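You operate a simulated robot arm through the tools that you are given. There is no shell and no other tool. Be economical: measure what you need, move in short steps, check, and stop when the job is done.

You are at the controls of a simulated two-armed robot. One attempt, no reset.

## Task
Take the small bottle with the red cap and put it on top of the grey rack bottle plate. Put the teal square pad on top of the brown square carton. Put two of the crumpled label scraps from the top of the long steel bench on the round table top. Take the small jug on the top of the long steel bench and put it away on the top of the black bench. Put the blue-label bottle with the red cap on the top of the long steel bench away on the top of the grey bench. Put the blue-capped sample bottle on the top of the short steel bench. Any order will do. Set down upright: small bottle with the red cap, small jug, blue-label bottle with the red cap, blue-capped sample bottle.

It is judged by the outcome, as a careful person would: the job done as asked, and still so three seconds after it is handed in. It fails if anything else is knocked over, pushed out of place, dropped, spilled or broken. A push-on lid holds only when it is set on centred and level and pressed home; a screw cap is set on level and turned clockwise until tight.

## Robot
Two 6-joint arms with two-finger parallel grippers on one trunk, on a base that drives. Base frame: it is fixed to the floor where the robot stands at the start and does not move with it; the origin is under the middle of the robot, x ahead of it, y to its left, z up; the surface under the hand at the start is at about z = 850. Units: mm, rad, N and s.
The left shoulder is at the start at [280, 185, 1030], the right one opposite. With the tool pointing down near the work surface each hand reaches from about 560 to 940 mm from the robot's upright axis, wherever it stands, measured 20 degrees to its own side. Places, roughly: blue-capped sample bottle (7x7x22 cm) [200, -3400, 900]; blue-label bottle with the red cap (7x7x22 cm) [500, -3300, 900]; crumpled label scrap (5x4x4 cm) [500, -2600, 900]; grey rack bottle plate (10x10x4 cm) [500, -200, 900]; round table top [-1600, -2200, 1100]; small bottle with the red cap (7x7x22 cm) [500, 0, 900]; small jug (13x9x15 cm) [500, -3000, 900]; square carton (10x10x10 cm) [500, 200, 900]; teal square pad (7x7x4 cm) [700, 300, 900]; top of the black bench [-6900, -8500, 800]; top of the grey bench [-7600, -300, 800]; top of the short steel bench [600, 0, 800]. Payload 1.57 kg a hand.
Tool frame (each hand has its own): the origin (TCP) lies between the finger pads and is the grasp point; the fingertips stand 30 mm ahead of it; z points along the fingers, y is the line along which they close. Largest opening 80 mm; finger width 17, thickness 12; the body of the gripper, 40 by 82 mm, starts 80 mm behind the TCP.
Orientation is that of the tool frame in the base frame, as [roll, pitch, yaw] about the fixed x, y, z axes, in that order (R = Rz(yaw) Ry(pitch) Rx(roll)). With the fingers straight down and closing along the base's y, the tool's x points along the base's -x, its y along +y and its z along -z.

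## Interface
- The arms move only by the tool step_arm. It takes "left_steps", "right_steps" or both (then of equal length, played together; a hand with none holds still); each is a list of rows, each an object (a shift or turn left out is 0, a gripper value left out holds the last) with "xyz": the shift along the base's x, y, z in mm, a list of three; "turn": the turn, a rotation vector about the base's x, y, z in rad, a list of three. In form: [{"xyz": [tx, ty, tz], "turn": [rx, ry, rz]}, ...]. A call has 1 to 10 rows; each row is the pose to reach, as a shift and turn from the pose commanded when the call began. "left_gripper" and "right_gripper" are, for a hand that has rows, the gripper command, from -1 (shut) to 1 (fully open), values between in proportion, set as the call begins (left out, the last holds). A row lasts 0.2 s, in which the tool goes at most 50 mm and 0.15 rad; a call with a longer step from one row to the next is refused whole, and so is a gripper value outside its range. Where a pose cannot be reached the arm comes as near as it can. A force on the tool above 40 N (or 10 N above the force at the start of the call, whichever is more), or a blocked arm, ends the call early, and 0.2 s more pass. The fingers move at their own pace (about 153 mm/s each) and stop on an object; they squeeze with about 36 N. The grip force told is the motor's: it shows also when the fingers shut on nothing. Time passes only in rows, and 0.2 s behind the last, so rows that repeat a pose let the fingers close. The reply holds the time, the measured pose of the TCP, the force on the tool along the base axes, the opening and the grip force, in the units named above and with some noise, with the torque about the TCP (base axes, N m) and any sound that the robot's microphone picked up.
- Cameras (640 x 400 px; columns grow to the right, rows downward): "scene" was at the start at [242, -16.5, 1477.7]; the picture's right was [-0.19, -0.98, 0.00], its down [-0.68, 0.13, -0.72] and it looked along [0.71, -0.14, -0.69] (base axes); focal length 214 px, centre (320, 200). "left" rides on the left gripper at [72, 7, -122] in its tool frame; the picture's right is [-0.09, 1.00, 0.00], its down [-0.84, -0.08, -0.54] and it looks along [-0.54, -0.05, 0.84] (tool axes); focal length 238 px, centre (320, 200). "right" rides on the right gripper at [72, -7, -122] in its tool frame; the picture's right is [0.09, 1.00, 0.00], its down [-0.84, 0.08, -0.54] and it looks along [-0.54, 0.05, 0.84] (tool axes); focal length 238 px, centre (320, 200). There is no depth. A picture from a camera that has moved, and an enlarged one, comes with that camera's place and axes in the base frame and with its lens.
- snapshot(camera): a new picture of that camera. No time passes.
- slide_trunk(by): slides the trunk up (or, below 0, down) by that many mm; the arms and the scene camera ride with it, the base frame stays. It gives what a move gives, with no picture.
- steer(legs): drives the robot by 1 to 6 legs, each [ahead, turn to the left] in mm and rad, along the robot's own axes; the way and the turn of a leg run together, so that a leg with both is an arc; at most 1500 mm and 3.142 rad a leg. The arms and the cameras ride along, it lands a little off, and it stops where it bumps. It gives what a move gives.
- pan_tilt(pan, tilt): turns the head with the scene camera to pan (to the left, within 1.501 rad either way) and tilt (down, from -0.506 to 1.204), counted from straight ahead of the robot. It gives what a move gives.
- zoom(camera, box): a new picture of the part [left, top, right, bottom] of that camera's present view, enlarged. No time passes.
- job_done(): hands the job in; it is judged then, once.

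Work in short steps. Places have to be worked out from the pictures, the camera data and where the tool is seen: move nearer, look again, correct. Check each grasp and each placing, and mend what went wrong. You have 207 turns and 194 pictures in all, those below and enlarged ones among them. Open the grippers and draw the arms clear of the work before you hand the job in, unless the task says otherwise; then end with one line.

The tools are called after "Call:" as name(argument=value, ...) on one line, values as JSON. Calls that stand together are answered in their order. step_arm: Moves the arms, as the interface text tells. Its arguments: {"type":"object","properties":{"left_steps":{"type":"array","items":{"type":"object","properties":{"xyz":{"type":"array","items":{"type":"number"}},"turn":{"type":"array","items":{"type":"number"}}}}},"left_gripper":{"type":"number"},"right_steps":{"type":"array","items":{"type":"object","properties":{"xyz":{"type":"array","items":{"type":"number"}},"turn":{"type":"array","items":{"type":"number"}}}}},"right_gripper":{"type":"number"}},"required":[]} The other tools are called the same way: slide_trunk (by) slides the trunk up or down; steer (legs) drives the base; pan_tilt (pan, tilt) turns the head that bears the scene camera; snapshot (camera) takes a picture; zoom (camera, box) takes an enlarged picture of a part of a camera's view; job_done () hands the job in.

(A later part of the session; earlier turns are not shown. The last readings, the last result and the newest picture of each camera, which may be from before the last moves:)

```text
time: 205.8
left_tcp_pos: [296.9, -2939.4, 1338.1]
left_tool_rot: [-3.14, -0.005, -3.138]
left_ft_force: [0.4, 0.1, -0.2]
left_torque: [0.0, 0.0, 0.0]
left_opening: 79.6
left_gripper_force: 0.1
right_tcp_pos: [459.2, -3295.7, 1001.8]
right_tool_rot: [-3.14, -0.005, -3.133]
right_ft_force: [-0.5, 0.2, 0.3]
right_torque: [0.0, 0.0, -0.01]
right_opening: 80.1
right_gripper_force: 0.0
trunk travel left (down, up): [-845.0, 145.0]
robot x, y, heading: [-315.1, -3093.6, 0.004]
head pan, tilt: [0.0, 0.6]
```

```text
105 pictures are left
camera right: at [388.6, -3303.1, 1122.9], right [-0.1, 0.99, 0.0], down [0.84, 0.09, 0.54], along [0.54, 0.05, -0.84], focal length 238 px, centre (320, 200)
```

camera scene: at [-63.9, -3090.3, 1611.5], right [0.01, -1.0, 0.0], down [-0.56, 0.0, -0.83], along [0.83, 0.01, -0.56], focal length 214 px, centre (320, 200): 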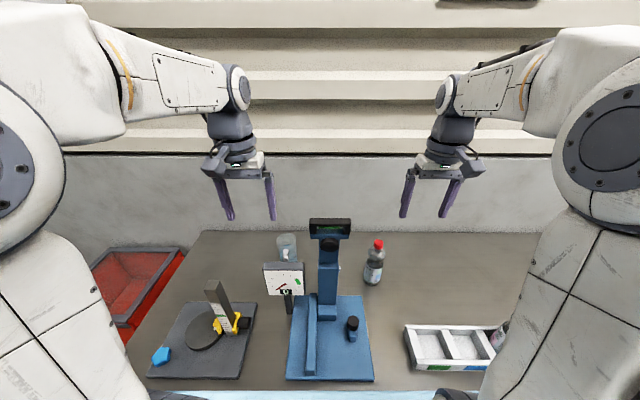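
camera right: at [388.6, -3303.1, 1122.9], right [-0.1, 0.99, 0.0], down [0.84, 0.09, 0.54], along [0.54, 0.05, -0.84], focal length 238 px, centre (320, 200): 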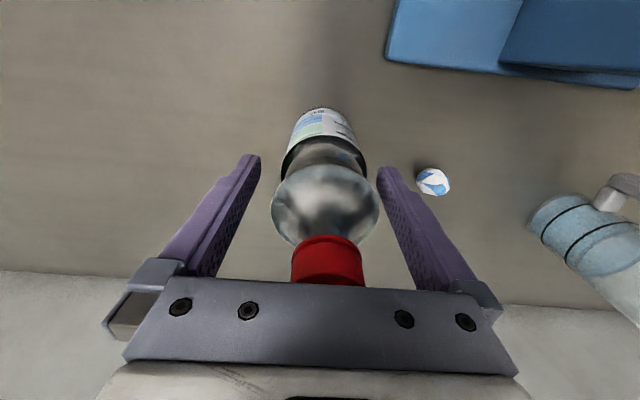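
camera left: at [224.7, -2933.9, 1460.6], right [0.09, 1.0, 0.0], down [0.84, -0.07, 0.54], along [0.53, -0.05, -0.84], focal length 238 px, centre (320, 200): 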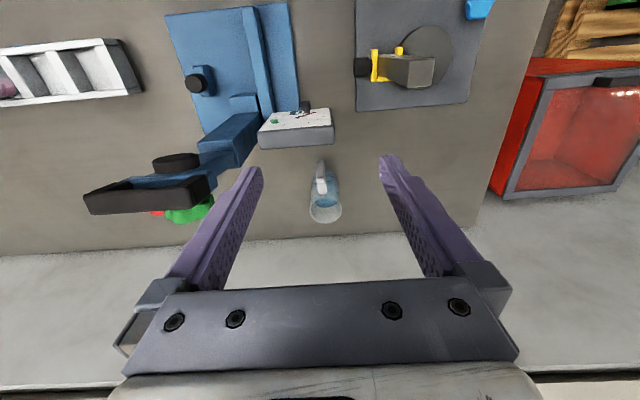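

Call:
step_arm(right_steps=[{"xyz": [1, 3, 0]}, {"xyz": [1, 3, 0]}])

Call:
step_arm(right_steps=[{"xyz": [0, 0, 0]}, {"xyz": [0, 0, 0]}, {"xyz": [0, 0, 0]}, {"xyz": [0, 0, 0]}, {"xyz": [0, 0, 3]}, {"xyz": [0, 0, 8]}, {"xyz": [0, 0, 15]}, {"xyz": [0, 0, 22]}, {"xyz": [0, 0, 30]}], right_gripper=-1)

Call:
snapshot(camera="right")

```text
time: 206.3
left_tcp_pos: [297.9, -2940.4, 1338.7]
left_tool_rot: [-3.14, -0.004, -3.135]
left_ft_force: [0.7, 0.6, -0.4]
left_torque: [-0.01, 0.01, 0.03]
left_opening: 79.9
left_gripper_force: 0.1
right_tcp_pos: [461.0, -3292.8, 1001.9]
right_tool_rot: [3.141, -0.003, -3.132]
right_ft_force: [-0.1, 0.4, -0.5]
right_torque: [0.0, 0.0, 0.0]
right_opening: 80.0
right_gripper_force: 0.0
trunk travel left (down, up): [-845.0, 145.0]
robot x, y, heading: [-313.6, -3093.7, 0.002]
head pan, tilt: [0.0, 0.6]
```

```text
time: 208.3
left_tcp_pos: [297.2, -2939.5, 1338.3]
left_tool_rot: [-3.14, -0.008, -3.138]
left_ft_force: [-0.1, -0.2, 0.7]
left_torque: [-0.02, -0.01, 0.02]
left_opening: 80.2
left_gripper_force: 0.1
right_tcp_pos: [460.0, -3293.1, 1029.4]
right_tool_rot: [-3.141, -0.006, -3.133]
right_ft_force: [-0.7, 0.3, -4.4]
right_torque: [0.0, 0.02, 0.01]
right_opening: 63.6
right_gripper_force: 36.1
trunk travel left (down, up): [-845.0, 145.0]
robot x, y, heading: [-310.1, -3092.2, 0.003]
head pan, tilt: [0.0, 0.6]
```

```text
104 pictures are left
camera right: at [388.1, -3300.1, 1153.4], right [-0.1, 0.99, 0.0], down [0.84, 0.09, 0.54], along [0.53, 0.05, -0.84], focal length 238 px, centre (320, 200)
```

right: 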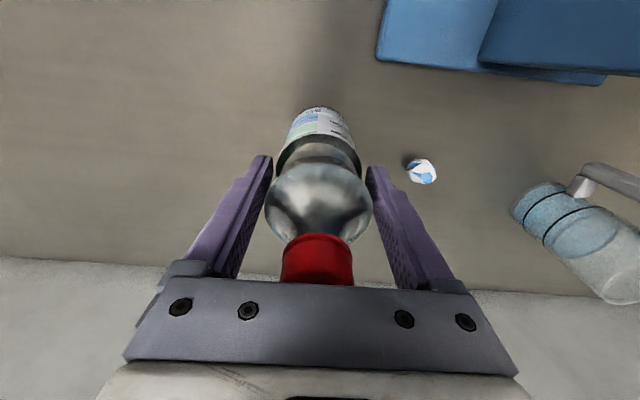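

The bottle is held. The right hand lifts and retracts while the left hand moves to look at the jug handle from above.

Call:
step_arm(left_steps=[{"xyz": [30, -3, 0]}, {"xyz": [60, -6, 0]}, {"xyz": [90, -9, -20]}, {"xyz": [120, -12, -50]}, {"xyz": [135, -15, -85]}, {"xyz": [135, -15, -120]}, {"xyz": [135, -15, -155]}, {"xyz": [135, -15, -180]}, {"xyz": [135, -15, -180]}], right_steps=[{"xyz": [0, 0, 25]}, {"xyz": [0, 0, 55]}, {"xyz": [0, 0, 90]}, {"xyz": [0, 0, 125]}, {"xyz": [0, 0, 160]}, {"xyz": [0, 0, 195]}, {"xyz": [-30, -10, 230]}, {"xyz": [-65, -20, 260]}, {"xyz": [-100, -25, 280]}])

Call:
snapshot(camera="left")

Call:
snapshot(camera="scene")

```text
time: 210.3
left_tcp_pos: [434.7, -2951.8, 1157.8]
left_tool_rot: [-3.139, -0.006, -3.139]
left_ft_force: [-0.1, -0.3, 0.0]
left_torque: [0.06, 0.05, -0.03]
left_opening: 79.9
left_gripper_force: 0.0
right_tcp_pos: [363.5, -3319.5, 1310.5]
right_tool_rot: [-3.141, -0.005, -3.132]
right_ft_force: [-0.1, -0.5, -5.9]
right_torque: [-0.03, 0.06, 0.0]
right_opening: 63.5
right_gripper_force: 35.7
trunk travel left (down, up): [-845.0, 145.0]
robot x, y, heading: [-314.0, -3090.9, 0.01]
head pan, tilt: [0.0, 0.6]
```

```text
103 pictures are left
camera left: at [362.6, -2946.4, 1281.2], right [0.09, 1.0, 0.0], down [0.84, -0.07, 0.54], along [0.53, -0.05, -0.84], focal length 238 px, centre (320, 200)
```

left: 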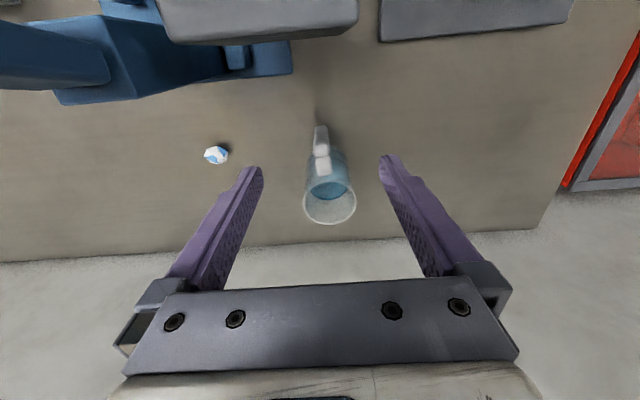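

```text
102 pictures are left
camera scene: at [-63.3, -3090.3, 1611.4], right [0.01, -1.0, 0.0], down [-0.57, 0.0, -0.82], along [0.82, 0.01, -0.57], focal length 214 px, centre (320, 200)
```

scene: 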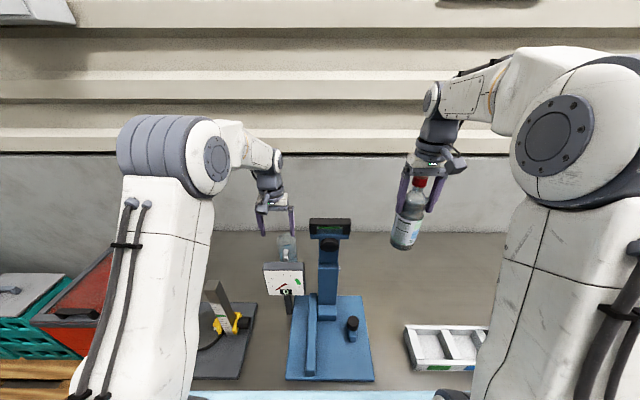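

Call:
zoom(camera="left", box=[270, 110, 380, 230])

```text
3.33 times, centred on (325, 170) of left
camera zoom: at [362.6, -2946.4, 1281.2], right [0.09, 1.0, 0.0], down [0.84, -0.07, 0.54], along [0.53, -0.05, -0.84], focal length 794 px, centre (303, 300)
```

zoom: 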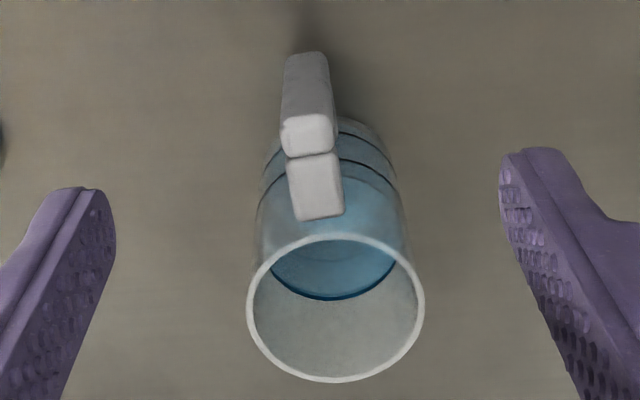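

The handle's vertical bar is at about x 470–488, y≈-2956, 23 mm wide, with its top at z≈970. I'll align over it and go to TCP z≈1040 (tips 1010, just above the jug) to check.

Call:
step_arm(left_steps=[{"xyz": [25, -2, 0]}, {"xyz": [45, -3, -30]}, {"xyz": [45, -3, -70]}, {"xyz": [45, -3, -105]}, {"xyz": [45, -3, -118]}, {"xyz": [45, -3, -118]}])

Call:
snapshot(camera="left")

Call:
zoom(camera="scene", box=[220, 170, 350, 300])

```text
time: 211.8
left_tcp_pos: [478.5, -2956.9, 1041.4]
left_tool_rot: [-3.14, -0.003, -3.138]
left_ft_force: [0.3, 0.3, -0.6]
left_torque: [-0.01, 0.02, -0.01]
left_opening: 79.9
left_gripper_force: 0.1
right_tcp_pos: [363.8, -3319.2, 1311.0]
right_tool_rot: [-3.141, -0.005, -3.132]
right_ft_force: [0.1, -0.4, -4.9]
right_torque: [0.01, 0.06, 0.0]
right_opening: 63.2
right_gripper_force: 35.6
trunk travel left (down, up): [-845.0, 145.0]
robot x, y, heading: [-314.2, -3089.9, 0.001]
head pan, tilt: [0.0, 0.6]
```

```text
100 pictures are left
camera left: at [405.9, -2950.9, 1162.8], right [0.09, 1.0, 0.0], down [0.84, -0.07, 0.54], along [0.53, -0.05, -0.84], focal length 238 px, centre (320, 200)
```

left: 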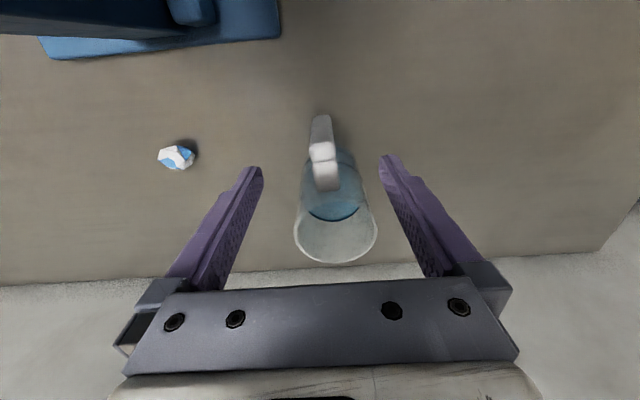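

```text
3.08 times, centred on (285, 235) of scene
camera zoom: at [-63.4, -3090.3, 1611.4], right [0.01, -1.0, 0.0], down [-0.57, 0.0, -0.82], along [0.82, 0.01, -0.57], focal length 660 px, centre (428, 92)
```

zoom: 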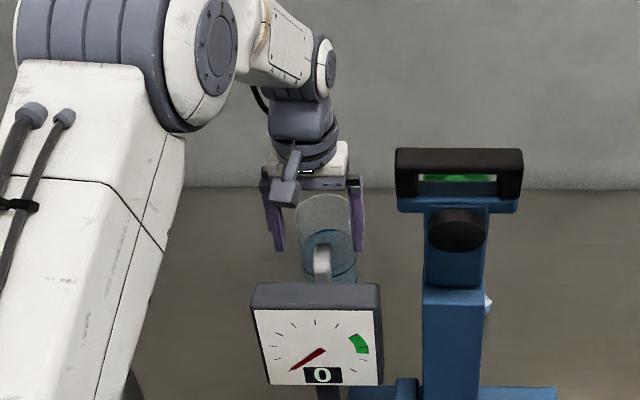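

The handle is centred within 2 mm. I'll descend to TCP z≈938.

Call:
step_arm(left_steps=[{"xyz": [1, 2, -30]}, {"xyz": [1, 2, -60]}, {"xyz": [1, 2, -85]}, {"xyz": [1, 2, -103]}, {"xyz": [1, 2, -103]}])

Call:
snapshot(camera="left")

Call:
zoom(camera="scene", box=[220, 170, 350, 300])

```text
time: 212.9
left_tcp_pos: [477.0, -2955.8, 938.5]
left_tool_rot: [-3.14, -0.005, -3.138]
left_ft_force: [0.2, 0.8, -0.3]
left_torque: [-0.02, -0.02, -0.01]
left_opening: 80.2
left_gripper_force: 0.0
right_tcp_pos: [364.1, -3318.9, 1310.6]
right_tool_rot: [3.14, -0.004, -3.131]
right_ft_force: [0.7, -0.5, -4.6]
right_torque: [0.02, 0.04, 0.01]
right_opening: 63.5
right_gripper_force: 36.2
trunk travel left (down, up): [-845.0, 145.0]
robot x, y, heading: [-314.3, -3093.9, 0.005]
head pan, tilt: [0.0, 0.6]
```

```text
98 pictures are left
camera left: at [405.2, -2949.0, 1060.0], right [0.09, 1.0, 0.0], down [0.84, -0.07, 0.54], along [0.53, -0.05, -0.84], focal length 238 px, centre (320, 200)
```

left: 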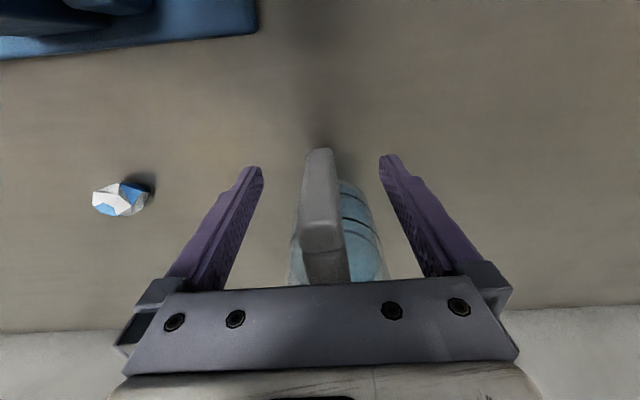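

```text
3.08 times, centred on (285, 235) of scene
camera zoom: at [-63.3, -3090.3, 1611.4], right [0.01, -1.0, 0.0], down [-0.57, 0.0, -0.82], along [0.82, 0.01, -0.57], focal length 660 px, centre (428, 92)
```

zoom: 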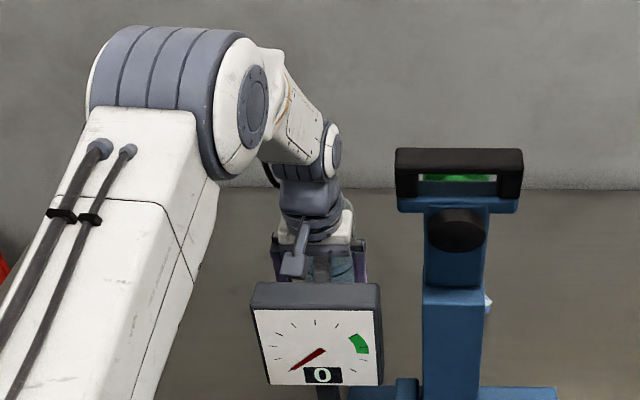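

The handle is centred between the fingers. I'll close and lift only a few millimetres to test.

Call:
step_arm(left_steps=[{"xyz": [2, 0, 0]}, {"xyz": [2, 0, 0]}, {"xyz": [2, 0, 0]}, {"xyz": [2, 0, 0]}, {"xyz": [2, 0, 0]}, {"xyz": [2, 0, 2]}, {"xyz": [2, 0, 5]}, {"xyz": [2, 0, 8]}, {"xyz": [2, 0, 8]}], left_gripper=-1)

Call:
snapshot(camera="left")

```text
time: 214.9
left_tcp_pos: [480.3, -2957.0, 945.4]
left_tool_rot: [-3.139, -0.006, -3.138]
left_ft_force: [-0.1, 0.7, -5.0]
left_torque: [0.01, 0.25, -0.04]
left_opening: 21.8
left_gripper_force: 34.9
right_tcp_pos: [364.0, -3319.6, 1310.5]
right_tool_rot: [3.141, -0.006, -3.133]
right_ft_force: [0.7, 0.1, -5.3]
right_torque: [0.03, 0.07, 0.03]
right_opening: 63.6
right_gripper_force: 35.7
trunk travel left (down, up): [-845.0, 145.0]
robot x, y, heading: [-314.1, -3089.6, 0.004]
head pan, tilt: [0.0, 0.6]
```

```text
96 pictures are left
camera left: at [407.8, -2949.6, 1066.4], right [0.09, 1.0, 0.0], down [0.84, -0.07, 0.54], along [0.53, -0.05, -0.84], focal length 238 px, centre (320, 200)
```

left: 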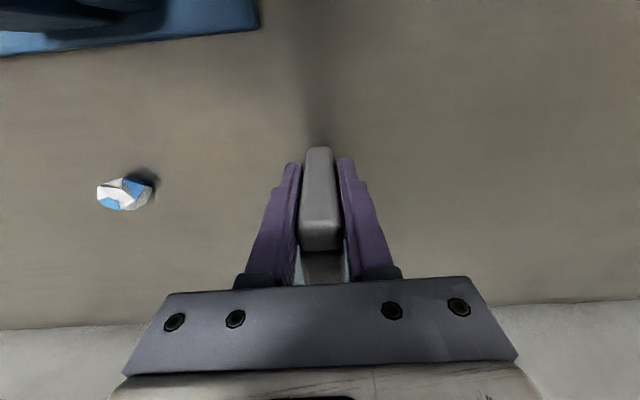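

The jug is held (5 N, stable torque). I'll lift slowly and check that it stays level.

Call:
step_arm(left_steps=[{"xyz": [0, 0, 8]}, {"xyz": [0, 0, 20]}, {"xyz": [0, 0, 36]}, {"xyz": [0, 0, 54]}, {"xyz": [0, 0, 72]}, {"xyz": [0, 0, 90]}, {"xyz": [0, 0, 108]}, {"xyz": [0, 0, 126]}, {"xyz": [0, 0, 140]}, {"xyz": [0, 0, 150]}])

Call:
zoom(camera="scene", box=[220, 150, 350, 280])

Call:
snapshot(camera="right")

```text
time: 217.2
left_tcp_pos: [478.3, -2956.9, 1094.8]
left_tool_rot: [-3.14, -0.008, -3.138]
left_ft_force: [-0.1, -0.4, -4.7]
left_torque: [0.01, 0.26, -0.01]
left_opening: 22.0
left_gripper_force: 34.9
right_tcp_pos: [364.8, -3320.5, 1309.9]
right_tool_rot: [3.14, -0.006, -3.131]
right_ft_force: [0.5, 0.7, -4.5]
right_torque: [-0.02, 0.08, 0.01]
right_opening: 63.6
right_gripper_force: 36.1
trunk travel left (down, up): [-845.0, 145.0]
robot x, y, heading: [-315.4, -3090.5, 0.006]
head pan, tilt: [0.0, 0.6]
```

```text
3.08 times, centred on (285, 215) of scene
camera zoom: at [-63.2, -3090.3, 1611.4], right [0.01, -1.0, 0.0], down [-0.57, 0.0, -0.82], along [0.82, 0.01, -0.57], focal length 660 px, centre (428, 154)
```

zoom: 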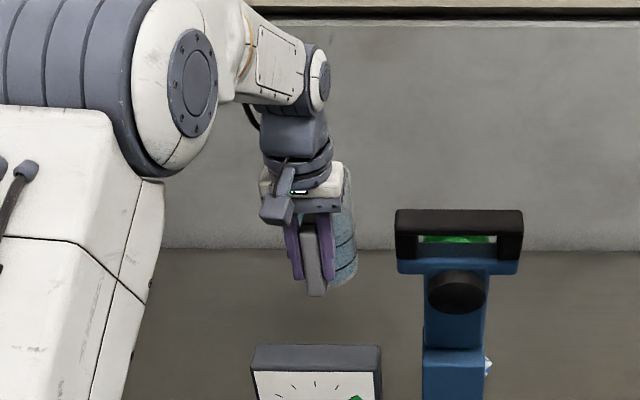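

```text
94 pictures are left
camera right: at [293.0, -3326.5, 1433.1], right [-0.1, 0.99, 0.0], down [0.84, 0.09, 0.54], along [0.53, 0.05, -0.84], focal length 238 px, centre (320, 200)
```

right: 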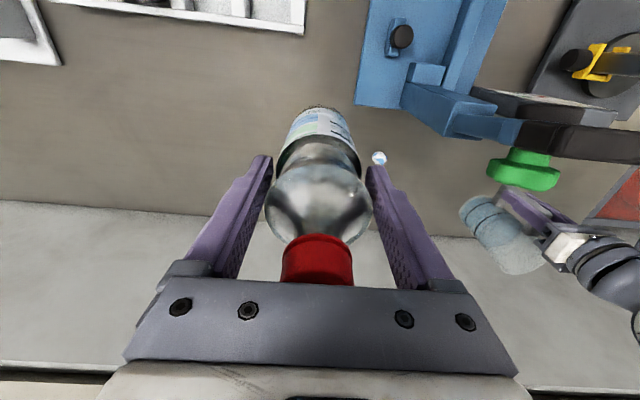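

The jug is stable and level. I'll lift higher over the screen and pull back.

Call:
step_arm(left_steps=[{"xyz": [0, 0, 12]}, {"xyz": [0, 0, 32]}, {"xyz": [0, 3, 56]}, {"xyz": [0, 6, 80]}, {"xyz": [0, 10, 104]}, {"xyz": [0, 14, 128]}, {"xyz": [-8, 18, 148]}, {"xyz": [-25, 22, 160]}, {"xyz": [-45, 26, 168]}, {"xyz": [-65, 30, 170]}])

Call:
step_arm(left_steps=[{"xyz": [-12, 0, 0]}, {"xyz": [-30, 0, 0]}, {"xyz": [-48, 0, 0]}, {"xyz": [-60, 0, 0]}])

Call:
snapshot(camera="scene")

```text
time: 219.3
left_tcp_pos: [416.4, -2926.2, 1263.9]
left_tool_rot: [-3.14, -0.005, -3.14]
left_ft_force: [0.6, 0.1, -4.3]
left_torque: [0.0, 0.29, 0.02]
left_opening: 21.9
left_gripper_force: 34.7
right_tcp_pos: [364.2, -3320.1, 1310.9]
right_tool_rot: [3.141, -0.004, -3.133]
right_ft_force: [0.3, -0.5, -4.8]
right_torque: [-0.05, 0.03, -0.02]
right_opening: 63.2
right_gripper_force: 35.4
trunk travel left (down, up): [-845.0, 145.0]
robot x, y, heading: [-316.9, -3089.9, 0.004]
head pan, tilt: [0.0, 0.6]
```

```text
time: 220.3
left_tcp_pos: [354.5, -2925.0, 1265.8]
left_tool_rot: [-3.14, -0.007, -3.138]
left_ft_force: [0.1, 0.5, -3.3]
left_torque: [0.02, 0.2, 0.01]
left_opening: 21.9
left_gripper_force: 35.1
right_tcp_pos: [364.0, -3318.8, 1310.7]
right_tool_rot: [-3.142, -0.004, -3.134]
right_ft_force: [-0.4, 0.5, -5.1]
right_torque: [-0.04, 0.05, 0.01]
right_opening: 63.5
right_gripper_force: 36.5
trunk travel left (down, up): [-845.0, 145.0]
robot x, y, heading: [-316.3, -3090.1, 0.011]
head pan, tilt: [0.0, 0.6]
```

```text
93 pictures are left
camera scene: at [-63.3, -3090.3, 1611.4], right [0.01, -1.0, 0.0], down [-0.57, 0.0, -0.82], along [0.82, 0.01, -0.57], focal length 214 px, centre (320, 200)
```

scene: 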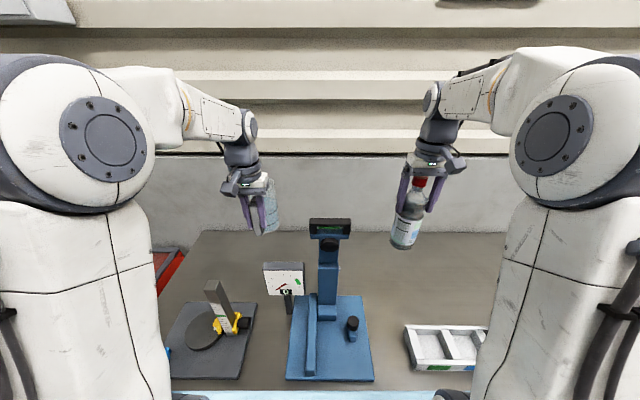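

Both items are secured. I'll back away from the bench, turn right towards -y, and survey the route.

Call:
steer(legs=[[-320, 0], [0, -1.571]])

Call:
pan_tilt(pan=-0.6, tilt=0.25)

Call:
snapshot(camera="scene")

Call:
pan_tilt(pan=-1.4, tilt=0.25)

Call:
snapshot(camera="scene")

```text
time: 226.3
left_tcp_pos: [-477.1, -3767.5, 1266.9]
left_tool_rot: [-3.14, -0.007, 1.545]
left_ft_force: [0.3, 0.2, -4.7]
left_torque: [0.23, -0.02, 0.01]
left_opening: 21.9
left_gripper_force: 34.8
right_tcp_pos: [-870.8, -3765.1, 1311.7]
right_tool_rot: [3.14, -0.005, 1.553]
right_ft_force: [0.3, 0.1, -4.9]
right_torque: [0.09, -0.04, -0.01]
right_opening: 63.1
right_gripper_force: 36.0
trunk travel left (down, up): [-845.0, 145.0]
robot x, y, heading: [-623.7, -3091.7, -1.594]
head pan, tilt: [0.0, 0.6]
```

```text
time: 227.3
left_tcp_pos: [-476.4, -3766.7, 1265.8]
left_tool_rot: [-3.141, -0.007, 1.545]
left_ft_force: [0.0, 0.1, -2.6]
left_torque: [0.22, -0.03, -0.01]
left_opening: 21.8
left_gripper_force: 35.3
right_tcp_pos: [-870.3, -3764.7, 1310.2]
right_tool_rot: [-3.142, -0.005, 1.553]
right_ft_force: [0.7, -0.3, -4.4]
right_torque: [0.03, 0.04, 0.01]
right_opening: 63.2
right_gripper_force: 36.0
trunk travel left (down, up): [-845.0, 145.0]
robot x, y, heading: [-621.7, -3092.7, -1.591]
head pan, tilt: [-0.6, 0.25]
```

```text
92 pictures are left
camera scene: at [-680.2, -3331.1, 1643.5], right [-0.81, 0.58, 0.0], down [0.14, 0.2, -0.97], along [-0.56, -0.79, -0.25], focal length 214 px, centre (320, 200)
```

scene: 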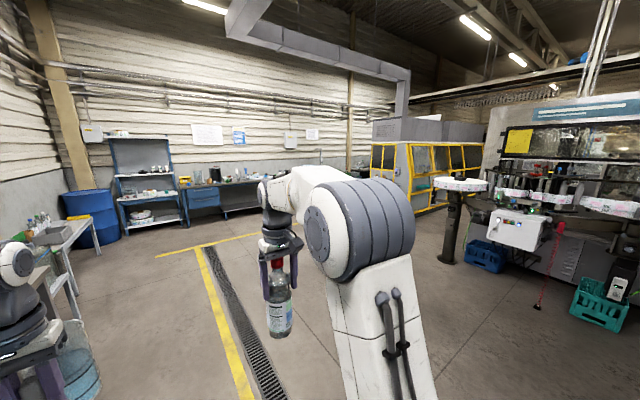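

```text
time: 228.5
left_tcp_pos: [-477.4, -3766.3, 1265.8]
left_tool_rot: [-3.139, -0.006, 1.544]
left_ft_force: [-0.5, -0.3, -4.2]
left_torque: [0.23, -0.01, 0.02]
left_opening: 21.8
left_gripper_force: 34.9
right_tcp_pos: [-871.4, -3764.0, 1311.1]
right_tool_rot: [3.141, -0.005, 1.551]
right_ft_force: [0.6, 0.3, -4.9]
right_torque: [0.09, 0.0, 0.02]
right_opening: 63.0
right_gripper_force: 36.1
trunk travel left (down, up): [-845.0, 145.0]
robot x, y, heading: [-626.8, -3094.8, -1.59]
head pan, tilt: [-1.4, 0.25]
```

```text
91 pictures are left
camera scene: at [-718.2, -3269.1, 1643.6], right [-0.15, 0.99, 0.0], down [0.24, 0.04, -0.97], along [-0.96, -0.14, -0.25], focal length 214 px, centre (320, 200)
```

scene: 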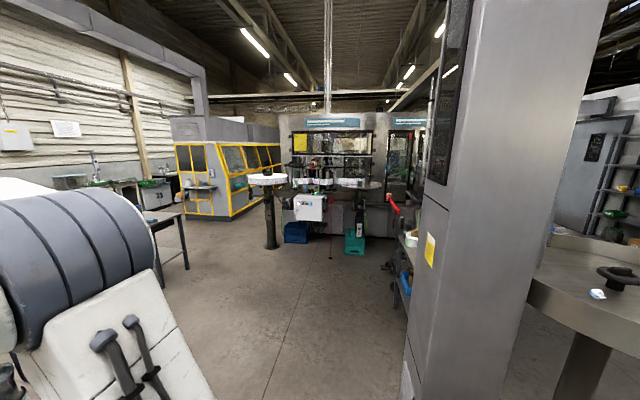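

The black bench is beyond the yellow machine along the back wall. I'll head diagonally part-way towards the back area and look again.

Call:
steer(legs=[[0, -0.39], [1450, 0], [400, 0]])

Call:
pan_tilt(pan=0.0, tilt=0.3)

Call:
snapshot(camera="scene")

Call:
pan_tilt(pan=-0.9, tilt=0.15)

Call:
snapshot(camera="scene")

```text
time: 238.9
left_tcp_pos: [-1508.7, -5463.4, 1266.6]
left_tool_rot: [-3.141, -0.007, 1.135]
left_ft_force: [0.0, -0.3, -3.8]
left_torque: [0.24, -0.11, 0.0]
left_opening: 22.1
left_gripper_force: 35.0
right_tcp_pos: [-1870.0, -5306.0, 1310.7]
right_tool_rot: [3.14, -0.009, 1.139]
right_ft_force: [-0.6, -0.2, -4.9]
right_torque: [0.09, -0.05, -0.01]
right_opening: 62.6
right_gripper_force: 36.5
trunk travel left (down, up): [-845.0, 145.0]
robot x, y, heading: [-1375.1, -4787.0, -2.002]
head pan, tilt: [-1.4, 0.25]
```

```text
time: 240.5
left_tcp_pos: [-1508.3, -5461.2, 1266.9]
left_tool_rot: [3.14, -0.006, 1.137]
left_ft_force: [-0.7, -1.3, -3.5]
left_torque: [0.23, -0.16, 0.03]
left_opening: 21.9
left_gripper_force: 35.1
right_tcp_pos: [-1869.6, -5302.3, 1313.3]
right_tool_rot: [3.141, -0.005, 1.14]
right_ft_force: [0.0, 0.3, -5.5]
right_torque: [0.07, -0.06, 0.0]
right_opening: 62.6
right_gripper_force: 36.1
trunk travel left (down, up): [-845.0, 145.0]
robot x, y, heading: [-1376.4, -4786.9, -1.997]
head pan, tilt: [0.0, 0.3]
```

```text
90 pictures are left
camera scene: at [-1483.1, -5023.7, 1639.0], right [-0.91, 0.42, 0.0], down [0.13, 0.27, -0.95], along [-0.4, -0.87, -0.3], focal length 214 px, centre (320, 200)
```

scene: 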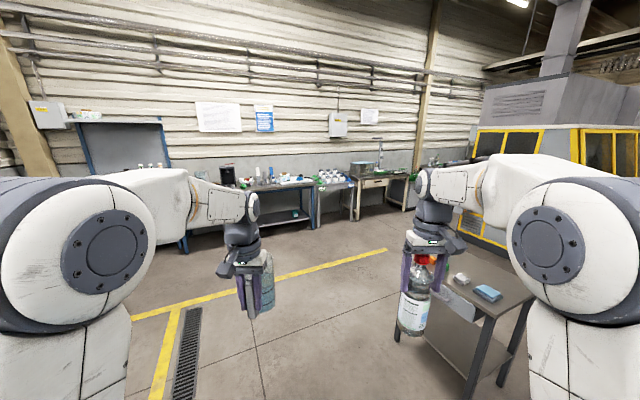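

```text
time: 241.7
left_tcp_pos: [-1507.5, -5461.3, 1266.9]
left_tool_rot: [3.14, -0.006, 1.136]
left_ft_force: [0.3, 0.2, -5.1]
left_torque: [0.22, -0.1, 0.02]
left_opening: 21.6
left_gripper_force: 34.2
right_tcp_pos: [-1868.0, -5303.4, 1312.8]
right_tool_rot: [3.141, -0.005, 1.142]
right_ft_force: [0.3, 0.1, -5.1]
right_torque: [0.1, 0.04, 0.0]
right_opening: 63.0
right_gripper_force: 36.5
trunk travel left (down, up): [-845.0, 145.0]
robot x, y, heading: [-1375.5, -4788.8, -2.001]
head pan, tilt: [-0.901, 0.15]
```

```text
89 pictures are left
camera scene: at [-1534.1, -4961.0, 1653.0], right [-0.24, 0.97, 0.0], down [0.15, 0.04, -0.99], along [-0.96, -0.23, -0.15], focal length 214 px, centre (320, 200)
```

scene: 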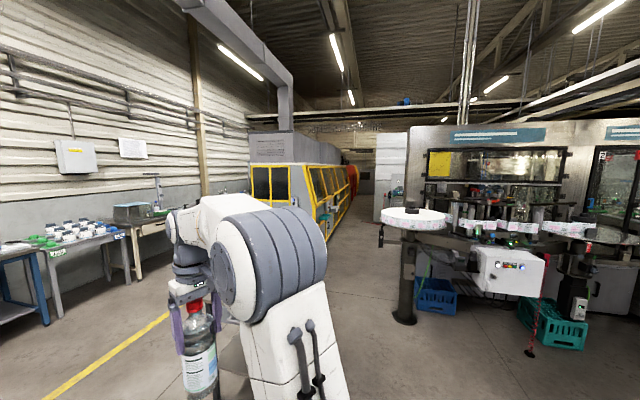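

A small table sits near (-2600..-3100, -5400..-6000), so I'll keep left of it. I'll continue on heading -2.0 for 2200 mm, then turn along the back aisle and look.

Call:
steer(legs=[[1100, 0], [1100, 0], [0, -0.5]])

Call:
pan_tilt(pan=-0.2, tilt=0.25)

Call:
snapshot(camera="scene")

```text
time: 253.8
left_tcp_pos: [-2754.0, -7269.2, 1268.1]
left_tool_rot: [-3.141, -0.006, 0.601]
left_ft_force: [-1.1, -0.1, -3.7]
left_torque: [0.13, -0.21, 0.0]
left_opening: 22.1
left_gripper_force: 35.3
right_tcp_pos: [-2983.3, -6950.5, 1312.2]
right_tool_rot: [3.141, -0.002, 0.609]
right_ft_force: [0.6, 0.4, -4.9]
right_torque: [0.08, -0.04, 0.02]
right_opening: 62.6
right_gripper_force: 36.0
trunk travel left (down, up): [-845.0, 145.0]
robot x, y, heading: [-2300.3, -6756.6, -2.534]
head pan, tilt: [-0.901, 0.15]
```

```text
time: 254.9
left_tcp_pos: [-2754.2, -7269.2, 1266.9]
left_tool_rot: [-3.14, -0.004, 0.601]
left_ft_force: [-1.0, 0.0, -2.6]
left_torque: [0.16, -0.16, 0.01]
left_opening: 21.8
left_gripper_force: 34.9
right_tcp_pos: [-2984.6, -6949.9, 1312.5]
right_tool_rot: [-3.141, -0.007, 0.61]
right_ft_force: [1.1, -0.3, -5.1]
right_torque: [0.04, -0.07, 0.01]
right_opening: 62.5
right_gripper_force: 36.2
trunk travel left (down, up): [-845.0, 145.0]
robot x, y, heading: [-2297.8, -6757.9, -2.537]
head pan, tilt: [-0.201, 0.25]
```

```text
88 pictures are left
camera scene: at [-2515.4, -6886.4, 1643.6], right [-0.39, 0.92, 0.0], down [0.23, 0.1, -0.97], along [-0.89, -0.38, -0.25], focal length 214 px, centre (320, 200)
```

scene: 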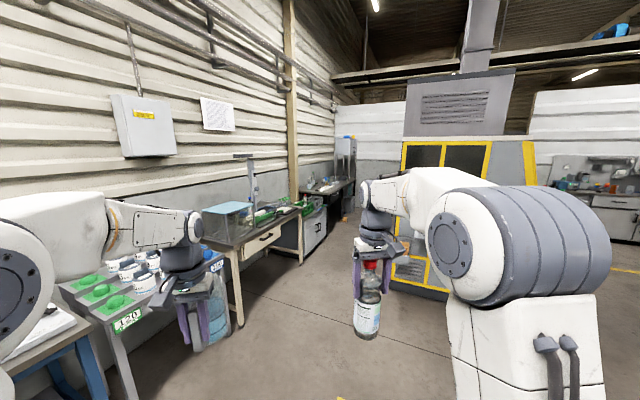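

The aisle is about 1300 mm wide (machine side y≈-6900, bench fronts y≈-8200), and the black bench spans x≈-6000..-7400. I'll drive down the aisle.

Call:
steer(legs=[[0, -0.32], [1400, 0], [1300, 0]])

Call:
pan_tilt(pan=0.3, tilt=0.35)

Call:
snapshot(camera="scene")

```text
time: 269.2
left_tcp_pos: [-5527.9, -7834.8, 1267.4]
left_tool_rot: [-3.139, -0.006, 0.251]
left_ft_force: [0.0, 0.5, -5.0]
left_torque: [0.03, -0.24, 0.02]
left_opening: 22.1
left_gripper_force: 34.5
right_tcp_pos: [-5634.0, -7454.3, 1312.6]
right_tool_rot: [-3.141, -0.005, 0.256]
right_ft_force: [-0.4, 0.3, -5.1]
right_torque: [0.03, -0.04, 0.01]
right_opening: 62.6
right_gripper_force: 35.9
trunk travel left (down, up): [-845.0, 145.0]
robot x, y, heading: [-4923.3, -7511.6, -2.89]
head pan, tilt: [-0.201, 0.25]
```

```text
time: 270.1
left_tcp_pos: [-5528.9, -7834.3, 1267.5]
left_tool_rot: [3.141, -0.005, 0.251]
left_ft_force: [0.8, -0.1, -4.5]
left_torque: [0.04, -0.27, 0.0]
left_opening: 22.0
left_gripper_force: 35.0
right_tcp_pos: [-5633.9, -7455.3, 1312.6]
right_tool_rot: [-3.141, -0.006, 0.256]
right_ft_force: [0.1, 0.5, -4.8]
right_torque: [0.01, -0.06, 0.0]
right_opening: 62.3
right_gripper_force: 36.6
trunk travel left (down, up): [-845.0, 145.0]
robot x, y, heading: [-4924.7, -7506.8, -2.886]
head pan, tilt: [0.3, 0.351]
```

```text
87 pictures are left
camera scene: at [-5157.3, -7600.7, 1634.2], right [-0.53, 0.85, 0.0], down [0.29, 0.18, -0.94], along [-0.8, -0.49, -0.34], focal length 214 px, centre (320, 200)
```

scene: 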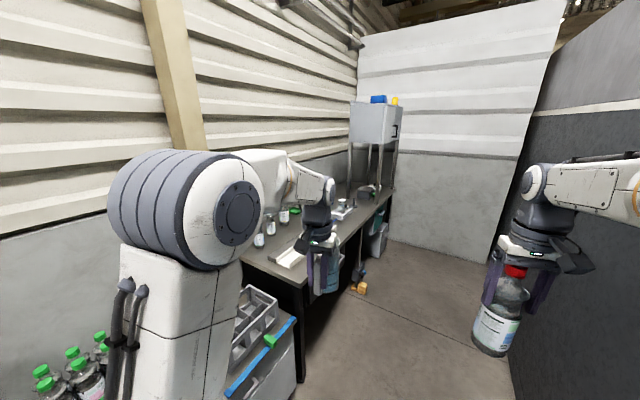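

The black bench has its front edge at y≈-8160 and spans x -5900..-7900; the aisle is clear. I'll drive to (-6500, -7560) and turn to face it.

Call:
steer(legs=[[0, -0.22], [800, 0], [777, 0], [0, 1.535]])

Call:
pan_tilt(pan=0.0, tilt=0.6)

Call:
snapshot(camera="scene")

```text
time: 282.6
left_tcp_pos: [-6303.1, -8244.6, 1267.7]
left_tool_rot: [-3.139, -0.005, 1.585]
left_ft_force: [-1.1, 0.0, -3.8]
left_torque: [0.21, 0.0, 0.02]
left_opening: 21.8
left_gripper_force: 35.5
right_tcp_pos: [-6696.6, -8257.9, 1312.2]
right_tool_rot: [-3.14, -0.006, 1.588]
right_ft_force: [0.6, -0.1, -5.3]
right_torque: [0.07, 0.01, -0.04]
right_opening: 62.1
right_gripper_force: 36.4
trunk travel left (down, up): [-845.0, 145.0]
robot x, y, heading: [-6478.8, -7580.1, -1.559]
head pan, tilt: [0.3, 0.351]
```

```text
time: 283.4
left_tcp_pos: [-6304.1, -8244.7, 1267.5]
left_tool_rot: [-3.141, -0.005, 1.584]
left_ft_force: [0.1, 0.2, -4.1]
left_torque: [0.27, 0.01, -0.04]
left_opening: 21.9
left_gripper_force: 34.9
right_tcp_pos: [-6696.9, -8258.5, 1312.9]
right_tool_rot: [-3.141, -0.005, 1.59]
right_ft_force: [0.4, -1.0, -4.8]
right_torque: [0.07, 0.0, -0.02]
right_opening: 62.0
right_gripper_force: 36.2
trunk travel left (down, up): [-845.0, 145.0]
robot x, y, heading: [-6476.1, -7579.5, -1.556]
head pan, tilt: [0.0, 0.6]
```

```text
86 pictures are left
camera scene: at [-6471.1, -7831.0, 1611.4], right [-1.0, -0.02, 0.0], down [-0.01, 0.56, -0.83], along [0.01, -0.83, -0.56], focal length 214 px, centre (320, 200)
```

scene: 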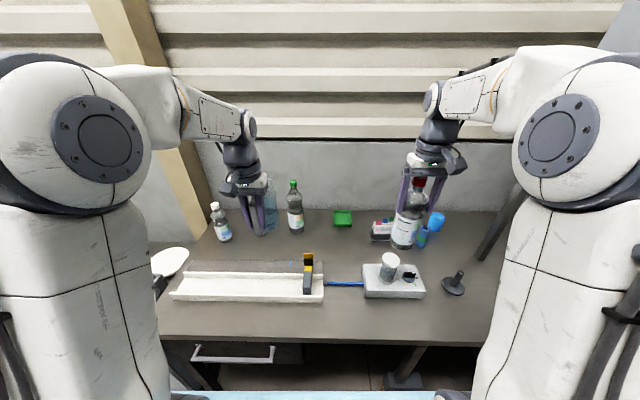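

I see a gap between the white trough and the grey device near image column 345. I'll zoom to measure it.

Call:
zoom(camera="scene", box=[270, 200, 450, 350])

```text
2.67 times, centred on (360, 275) of scene
camera zoom: at [-6471.1, -7831.0, 1611.4], right [-1.0, -0.02, 0.0], down [-0.01, 0.56, -0.83], along [0.01, -0.83, -0.56], focal length 572 px, centre (213, 0)
```

zoom: 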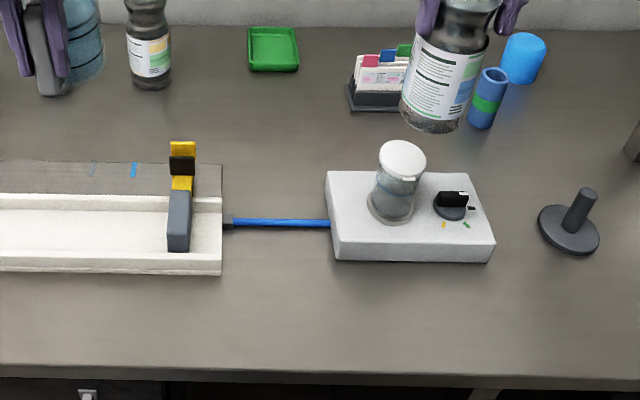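

The gap spans x≈-6480..-6650 in front of the hose (y≈-8385), so the jug fits there at about (-6565, -8288). I'll shift the robot 265 mm in -x so the left hand faces it.

Call:
steer(legs=[[0, -1.585], [265, 0], [0, 1.571]])

Call:
snapshot(camera="scene")

Call:
snapshot(camera="left")

```text
time: 291.0
left_tcp_pos: [-7177.0, -8116.3, 1267.3]
left_tool_rot: [-3.119, -0.01, 0.644]
left_ft_force: [2.6, 4.4, -3.9]
left_torque: [-0.43, 0.1, 0.2]
left_opening: 21.9
left_gripper_force: 35.0
right_tcp_pos: [-7419.5, -7823.9, 1312.2]
right_tool_rot: [3.14, -0.01, 0.672]
right_ft_force: [-1.0, -0.2, -5.9]
right_torque: [0.04, -0.03, 0.01]
right_opening: 61.3
right_gripper_force: 35.5
trunk travel left (down, up): [-845.0, 145.0]
robot x, y, heading: [-6748.5, -7589.9, -2.475]
head pan, tilt: [0.0, 0.6]
stopped in leg 3: the force on the tool passed its limit at 144 N (the readings are from after the stop); the commanded pose is now the measured one
```

```text
84 pictures are left
camera scene: at [-6943.1, -7742.1, 1611.5], right [-0.62, 0.79, 0.0], down [0.44, 0.35, -0.83], along [-0.65, -0.51, -0.56], focal length 214 px, centre (320, 200)
```

scene: 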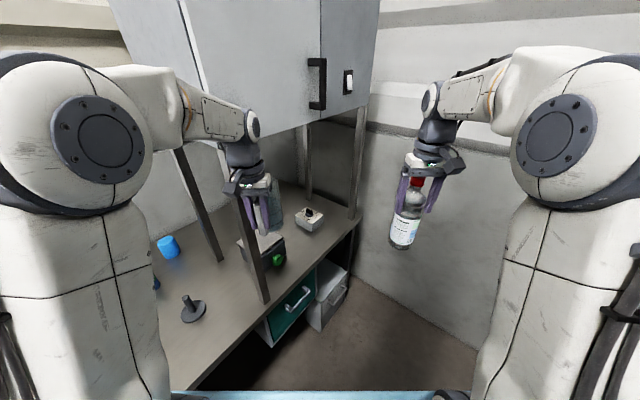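

```text
83 pictures are left
camera left: at [-7116.8, -8080.8, 1388.8], right [0.52, -0.85, -0.02], down [-0.71, -0.45, 0.53], along [-0.47, -0.26, -0.84], focal length 238 px, centre (320, 200)
```

left: 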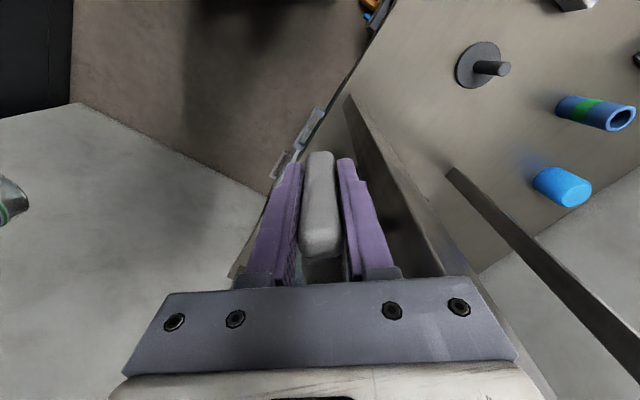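

The left hand touched a post of a hood standing on the bench end. The jug is still gripped. I'll turn back right, away from the post, and check.

Call:
steer(legs=[[0, -0.5]])

Call:
snapshot(camera="scene")

Call:
snapshot(camera="left")

```text
time: 292.9
left_tcp_pos: [-7378.8, -7845.8, 1267.6]
left_tool_rot: [-3.12, -0.009, 0.145]
left_ft_force: [-0.5, 0.0, -4.0]
left_torque: [0.03, -0.25, -0.03]
left_opening: 21.8
left_gripper_force: 34.4
right_tcp_pos: [-7450.0, -7473.0, 1311.8]
right_tool_rot: [3.138, -0.006, 0.17]
right_ft_force: [-1.6, 0.1, -5.0]
right_torque: [0.02, -0.05, 0.01]
right_opening: 61.3
right_gripper_force: 35.9
trunk travel left (down, up): [-845.0, 145.0]
robot x, y, heading: [-6746.2, -7590.0, -2.982]
head pan, tilt: [0.0, 0.6]
```

```text
82 pictures are left
camera scene: at [-6993.1, -7629.4, 1611.4], right [-0.16, 0.99, 0.0], down [0.56, 0.09, -0.82], along [-0.81, -0.13, -0.57], focal length 214 px, centre (320, 200)
```

scene: 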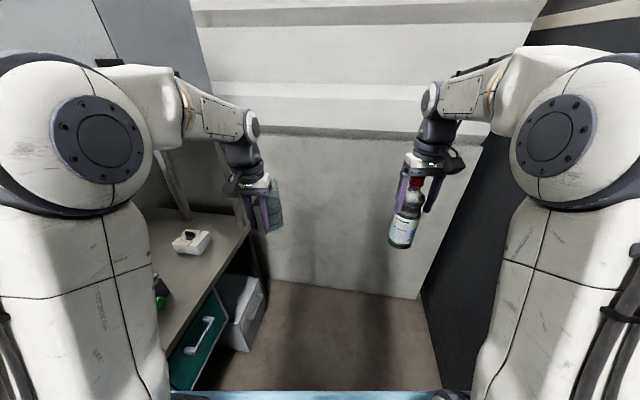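

```text
81 pictures are left
camera left: at [-7308.7, -7844.6, 1388.8], right [0.05, -1.0, -0.02], down [-0.84, -0.06, 0.54], along [-0.54, -0.01, -0.84], focal length 238 px, centre (320, 200)
```

left: 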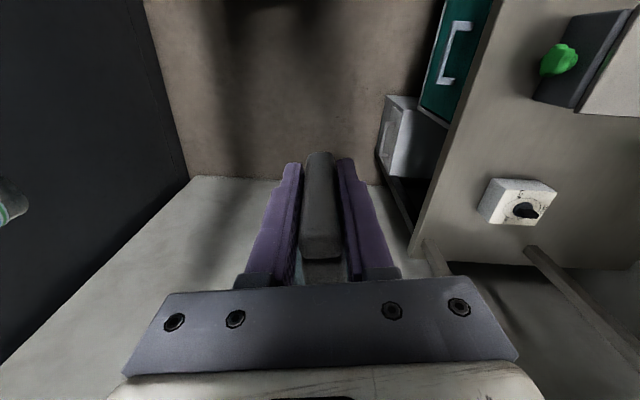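

The jug is still firmly held. The hood's front post is near (-7134, -8167). I'll reverse 190 mm so the sweep clears it, pull the left hand in a bit, then turn to face the bench.

Call:
steer(legs=[[-190, 0]])

Call:
step_arm(left_steps=[{"xyz": [15, 3, 0], "turn": [0, 0, 0]}, {"xyz": [30, 5, 0]}, {"xyz": [45, 7, 0]}, {"xyz": [50, 8, 0]}])

Call:
steer(legs=[[0, 0.7]])

Call:
snapshot(camera="scene")

```text
time: 294.4
left_tcp_pos: [-7199.6, -7816.9, 1267.5]
left_tool_rot: [-3.118, -0.008, 0.145]
left_ft_force: [0.7, 0.3, -3.7]
left_torque: [0.0, -0.23, 0.03]
left_opening: 21.7
left_gripper_force: 34.7
right_tcp_pos: [-7271.6, -7444.1, 1312.3]
right_tool_rot: [3.14, -0.007, 0.174]
right_ft_force: [0.5, 0.1, -4.8]
right_torque: [0.03, -0.08, -0.02]
right_opening: 61.2
right_gripper_force: 36.0
trunk travel left (down, up): [-845.0, 145.0]
robot x, y, heading: [-6565.9, -7561.7, -2.978]
head pan, tilt: [0.0, 0.6]
```

```text
time: 295.4
left_tcp_pos: [-7150.8, -7809.5, 1269.0]
left_tool_rot: [-3.12, -0.008, 0.145]
left_ft_force: [-0.5, 0.1, -4.1]
left_torque: [0.07, -0.26, -0.02]
left_opening: 21.9
left_gripper_force: 34.9
right_tcp_pos: [-7272.2, -7444.1, 1312.3]
right_tool_rot: [3.14, -0.006, 0.173]
right_ft_force: [-0.3, 0.8, -5.2]
right_torque: [0.04, -0.08, -0.01]
right_opening: 60.8
right_gripper_force: 36.0
trunk travel left (down, up): [-845.0, 145.0]
robot x, y, heading: [-6568.3, -7559.7, -2.975]
head pan, tilt: [0.0, 0.6]
```

```text
time: 297.6
left_tcp_pos: [-6851.6, -8124.5, 1268.1]
left_tool_rot: [-3.12, -0.01, 0.846]
left_ft_force: [-0.1, 0.5, -4.7]
left_torque: [0.17, -0.18, -0.03]
left_opening: 21.9
left_gripper_force: 34.3
right_tcp_pos: [-7180.7, -7922.2, 1311.1]
right_tool_rot: [3.141, -0.006, 0.871]
right_ft_force: [0.1, -0.2, -5.3]
right_torque: [0.04, -0.06, 0.01]
right_opening: 61.1
right_gripper_force: 36.4
trunk travel left (down, up): [-845.0, 145.0]
robot x, y, heading: [-6571.4, -7559.1, -2.278]
head pan, tilt: [0.0, 0.6]
```

```text
80 pictures are left
camera scene: at [-6729.4, -7748.6, 1611.4], right [-0.76, 0.65, 0.0], down [0.37, 0.43, -0.82], along [-0.54, -0.63, -0.57], focal length 214 px, centre (320, 200)
```

scene: 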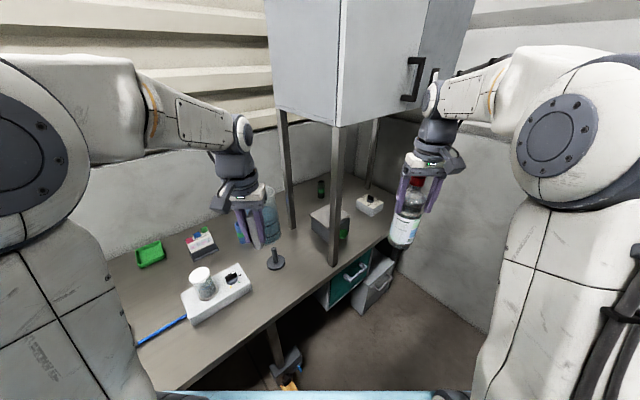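

The right-hand bottle clears the post (about 130 mm). I'll finish the turn to face the bench.

Call:
steer(legs=[[0, 0.707]])

Call:
snapshot(camera="scene")

Call:
snapshot(camera="left")

```text
time: 300.0
left_tcp_pos: [-6407.0, -8170.9, 1268.2]
left_tool_rot: [-3.12, -0.008, 1.568]
left_ft_force: [0.1, 0.9, -4.3]
left_torque: [0.27, 0.01, 0.0]
left_opening: 22.0
left_gripper_force: 34.7
right_tcp_pos: [-6787.6, -8235.7, 1310.9]
right_tool_rot: [3.141, -0.008, 1.595]
right_ft_force: [-0.2, -0.2, -6.3]
right_torque: [0.09, -0.01, 0.0]
right_opening: 60.7
right_gripper_force: 35.9
trunk travel left (down, up): [-845.0, 145.0]
robot x, y, heading: [-6566.5, -7559.6, -1.552]
head pan, tilt: [0.0, 0.6]
```

```text
79 pictures are left
camera scene: at [-6563.5, -7808.1, 1611.4], right [-1.0, -0.02, 0.0], down [-0.01, 0.57, -0.82], along [0.01, -0.82, -0.57], focal length 214 px, centre (320, 200)
```

scene: 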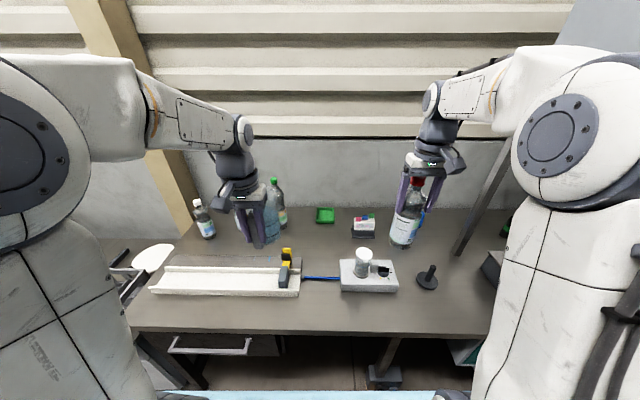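

```text
78 pictures are left
camera left: at [-6398.3, -8099.6, 1390.2], right [1.0, -0.1, -0.02], down [-0.07, -0.84, 0.54], along [-0.07, -0.53, -0.84], focal length 238 px, centre (320, 200)
```

left: 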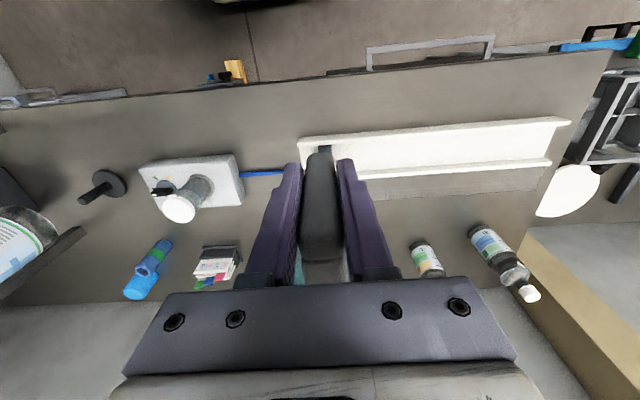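

The gap here measures x≈-6471..-6615 with the bench edge at y≈-8135 (bench z≈850). I'll aim the jug at (-6543, -8255), so TCP (-6550, -8187), and undo the slight roll.

Call:
step_arm(left_steps=[{"xyz": [-15, -2, 0], "turn": [0, -0.005, 0]}, {"xyz": [-40, -4, 0], "turn": [0, -0.01, 0]}, {"xyz": [-65, -7, 0], "turn": [0, -0.015, 0]}, {"xyz": [-90, -10, 0], "turn": [0, -0.021, 0]}, {"xyz": [-115, -13, -10], "turn": [0, -0.021, 0]}, {"xyz": [-135, -15, -40], "turn": [0, -0.021, 0]}, {"xyz": [-143, -16, -70], "turn": [0, -0.021, 0]}, {"xyz": [-143, -16, -100], "turn": [0, -0.021, 0]}, {"xyz": [-143, -16, -120], "turn": [0, -0.021, 0]}, {"xyz": [-143, -16, -120], "turn": [0, -0.021, 0]}])

Call:
snapshot(camera="left")

Call:
zoom(camera="scene", box=[230, 180, 430, 340])

```text
time: 302.2
left_tcp_pos: [-6552.5, -8187.9, 1149.6]
left_tool_rot: [-3.139, -0.009, 1.569]
left_ft_force: [0.0, -0.2, -3.8]
left_torque: [0.26, 0.0, 0.01]
left_opening: 22.4
left_gripper_force: 34.3
right_tcp_pos: [-6787.4, -8236.1, 1311.5]
right_tool_rot: [3.139, -0.007, 1.593]
right_ft_force: [0.2, -1.1, -5.2]
right_torque: [0.1, -0.02, 0.01]
right_opening: 61.0
right_gripper_force: 35.8
trunk travel left (down, up): [-845.0, 145.0]
robot x, y, heading: [-6565.5, -7562.2, -1.552]
head pan, tilt: [0.0, 0.6]
```

```text
77 pictures are left
camera left: at [-6546.0, -8117.0, 1271.9], right [1.0, -0.1, 0.0], down [-0.08, -0.84, 0.53], along [-0.05, -0.53, -0.85], focal length 238 px, centre (320, 200)
```

left: 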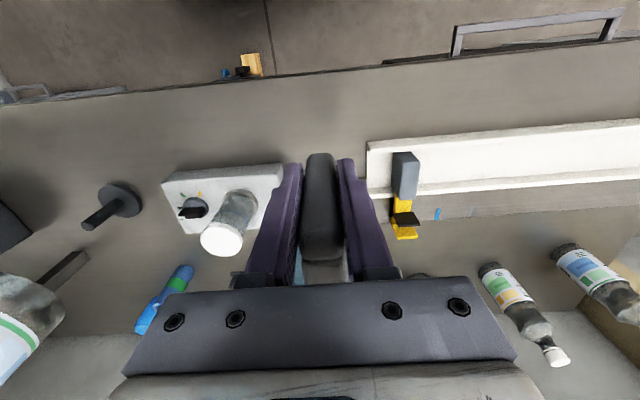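

```text
2.50 times, centred on (330, 260) of scene
camera zoom: at [-6563.6, -7808.2, 1611.4], right [-1.0, -0.02, 0.0], down [-0.01, 0.57, -0.82], along [0.01, -0.82, -0.57], focal length 536 px, centre (295, 50)
```

zoom: 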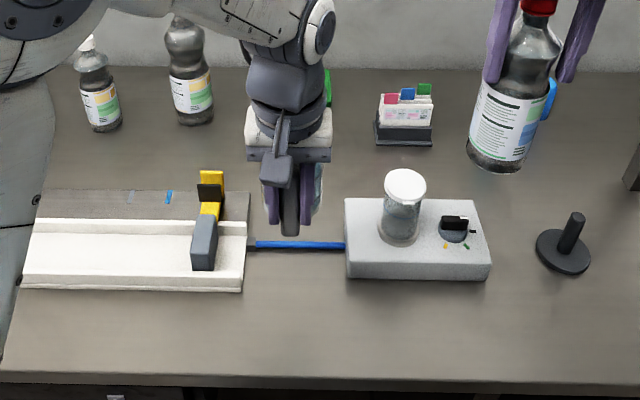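

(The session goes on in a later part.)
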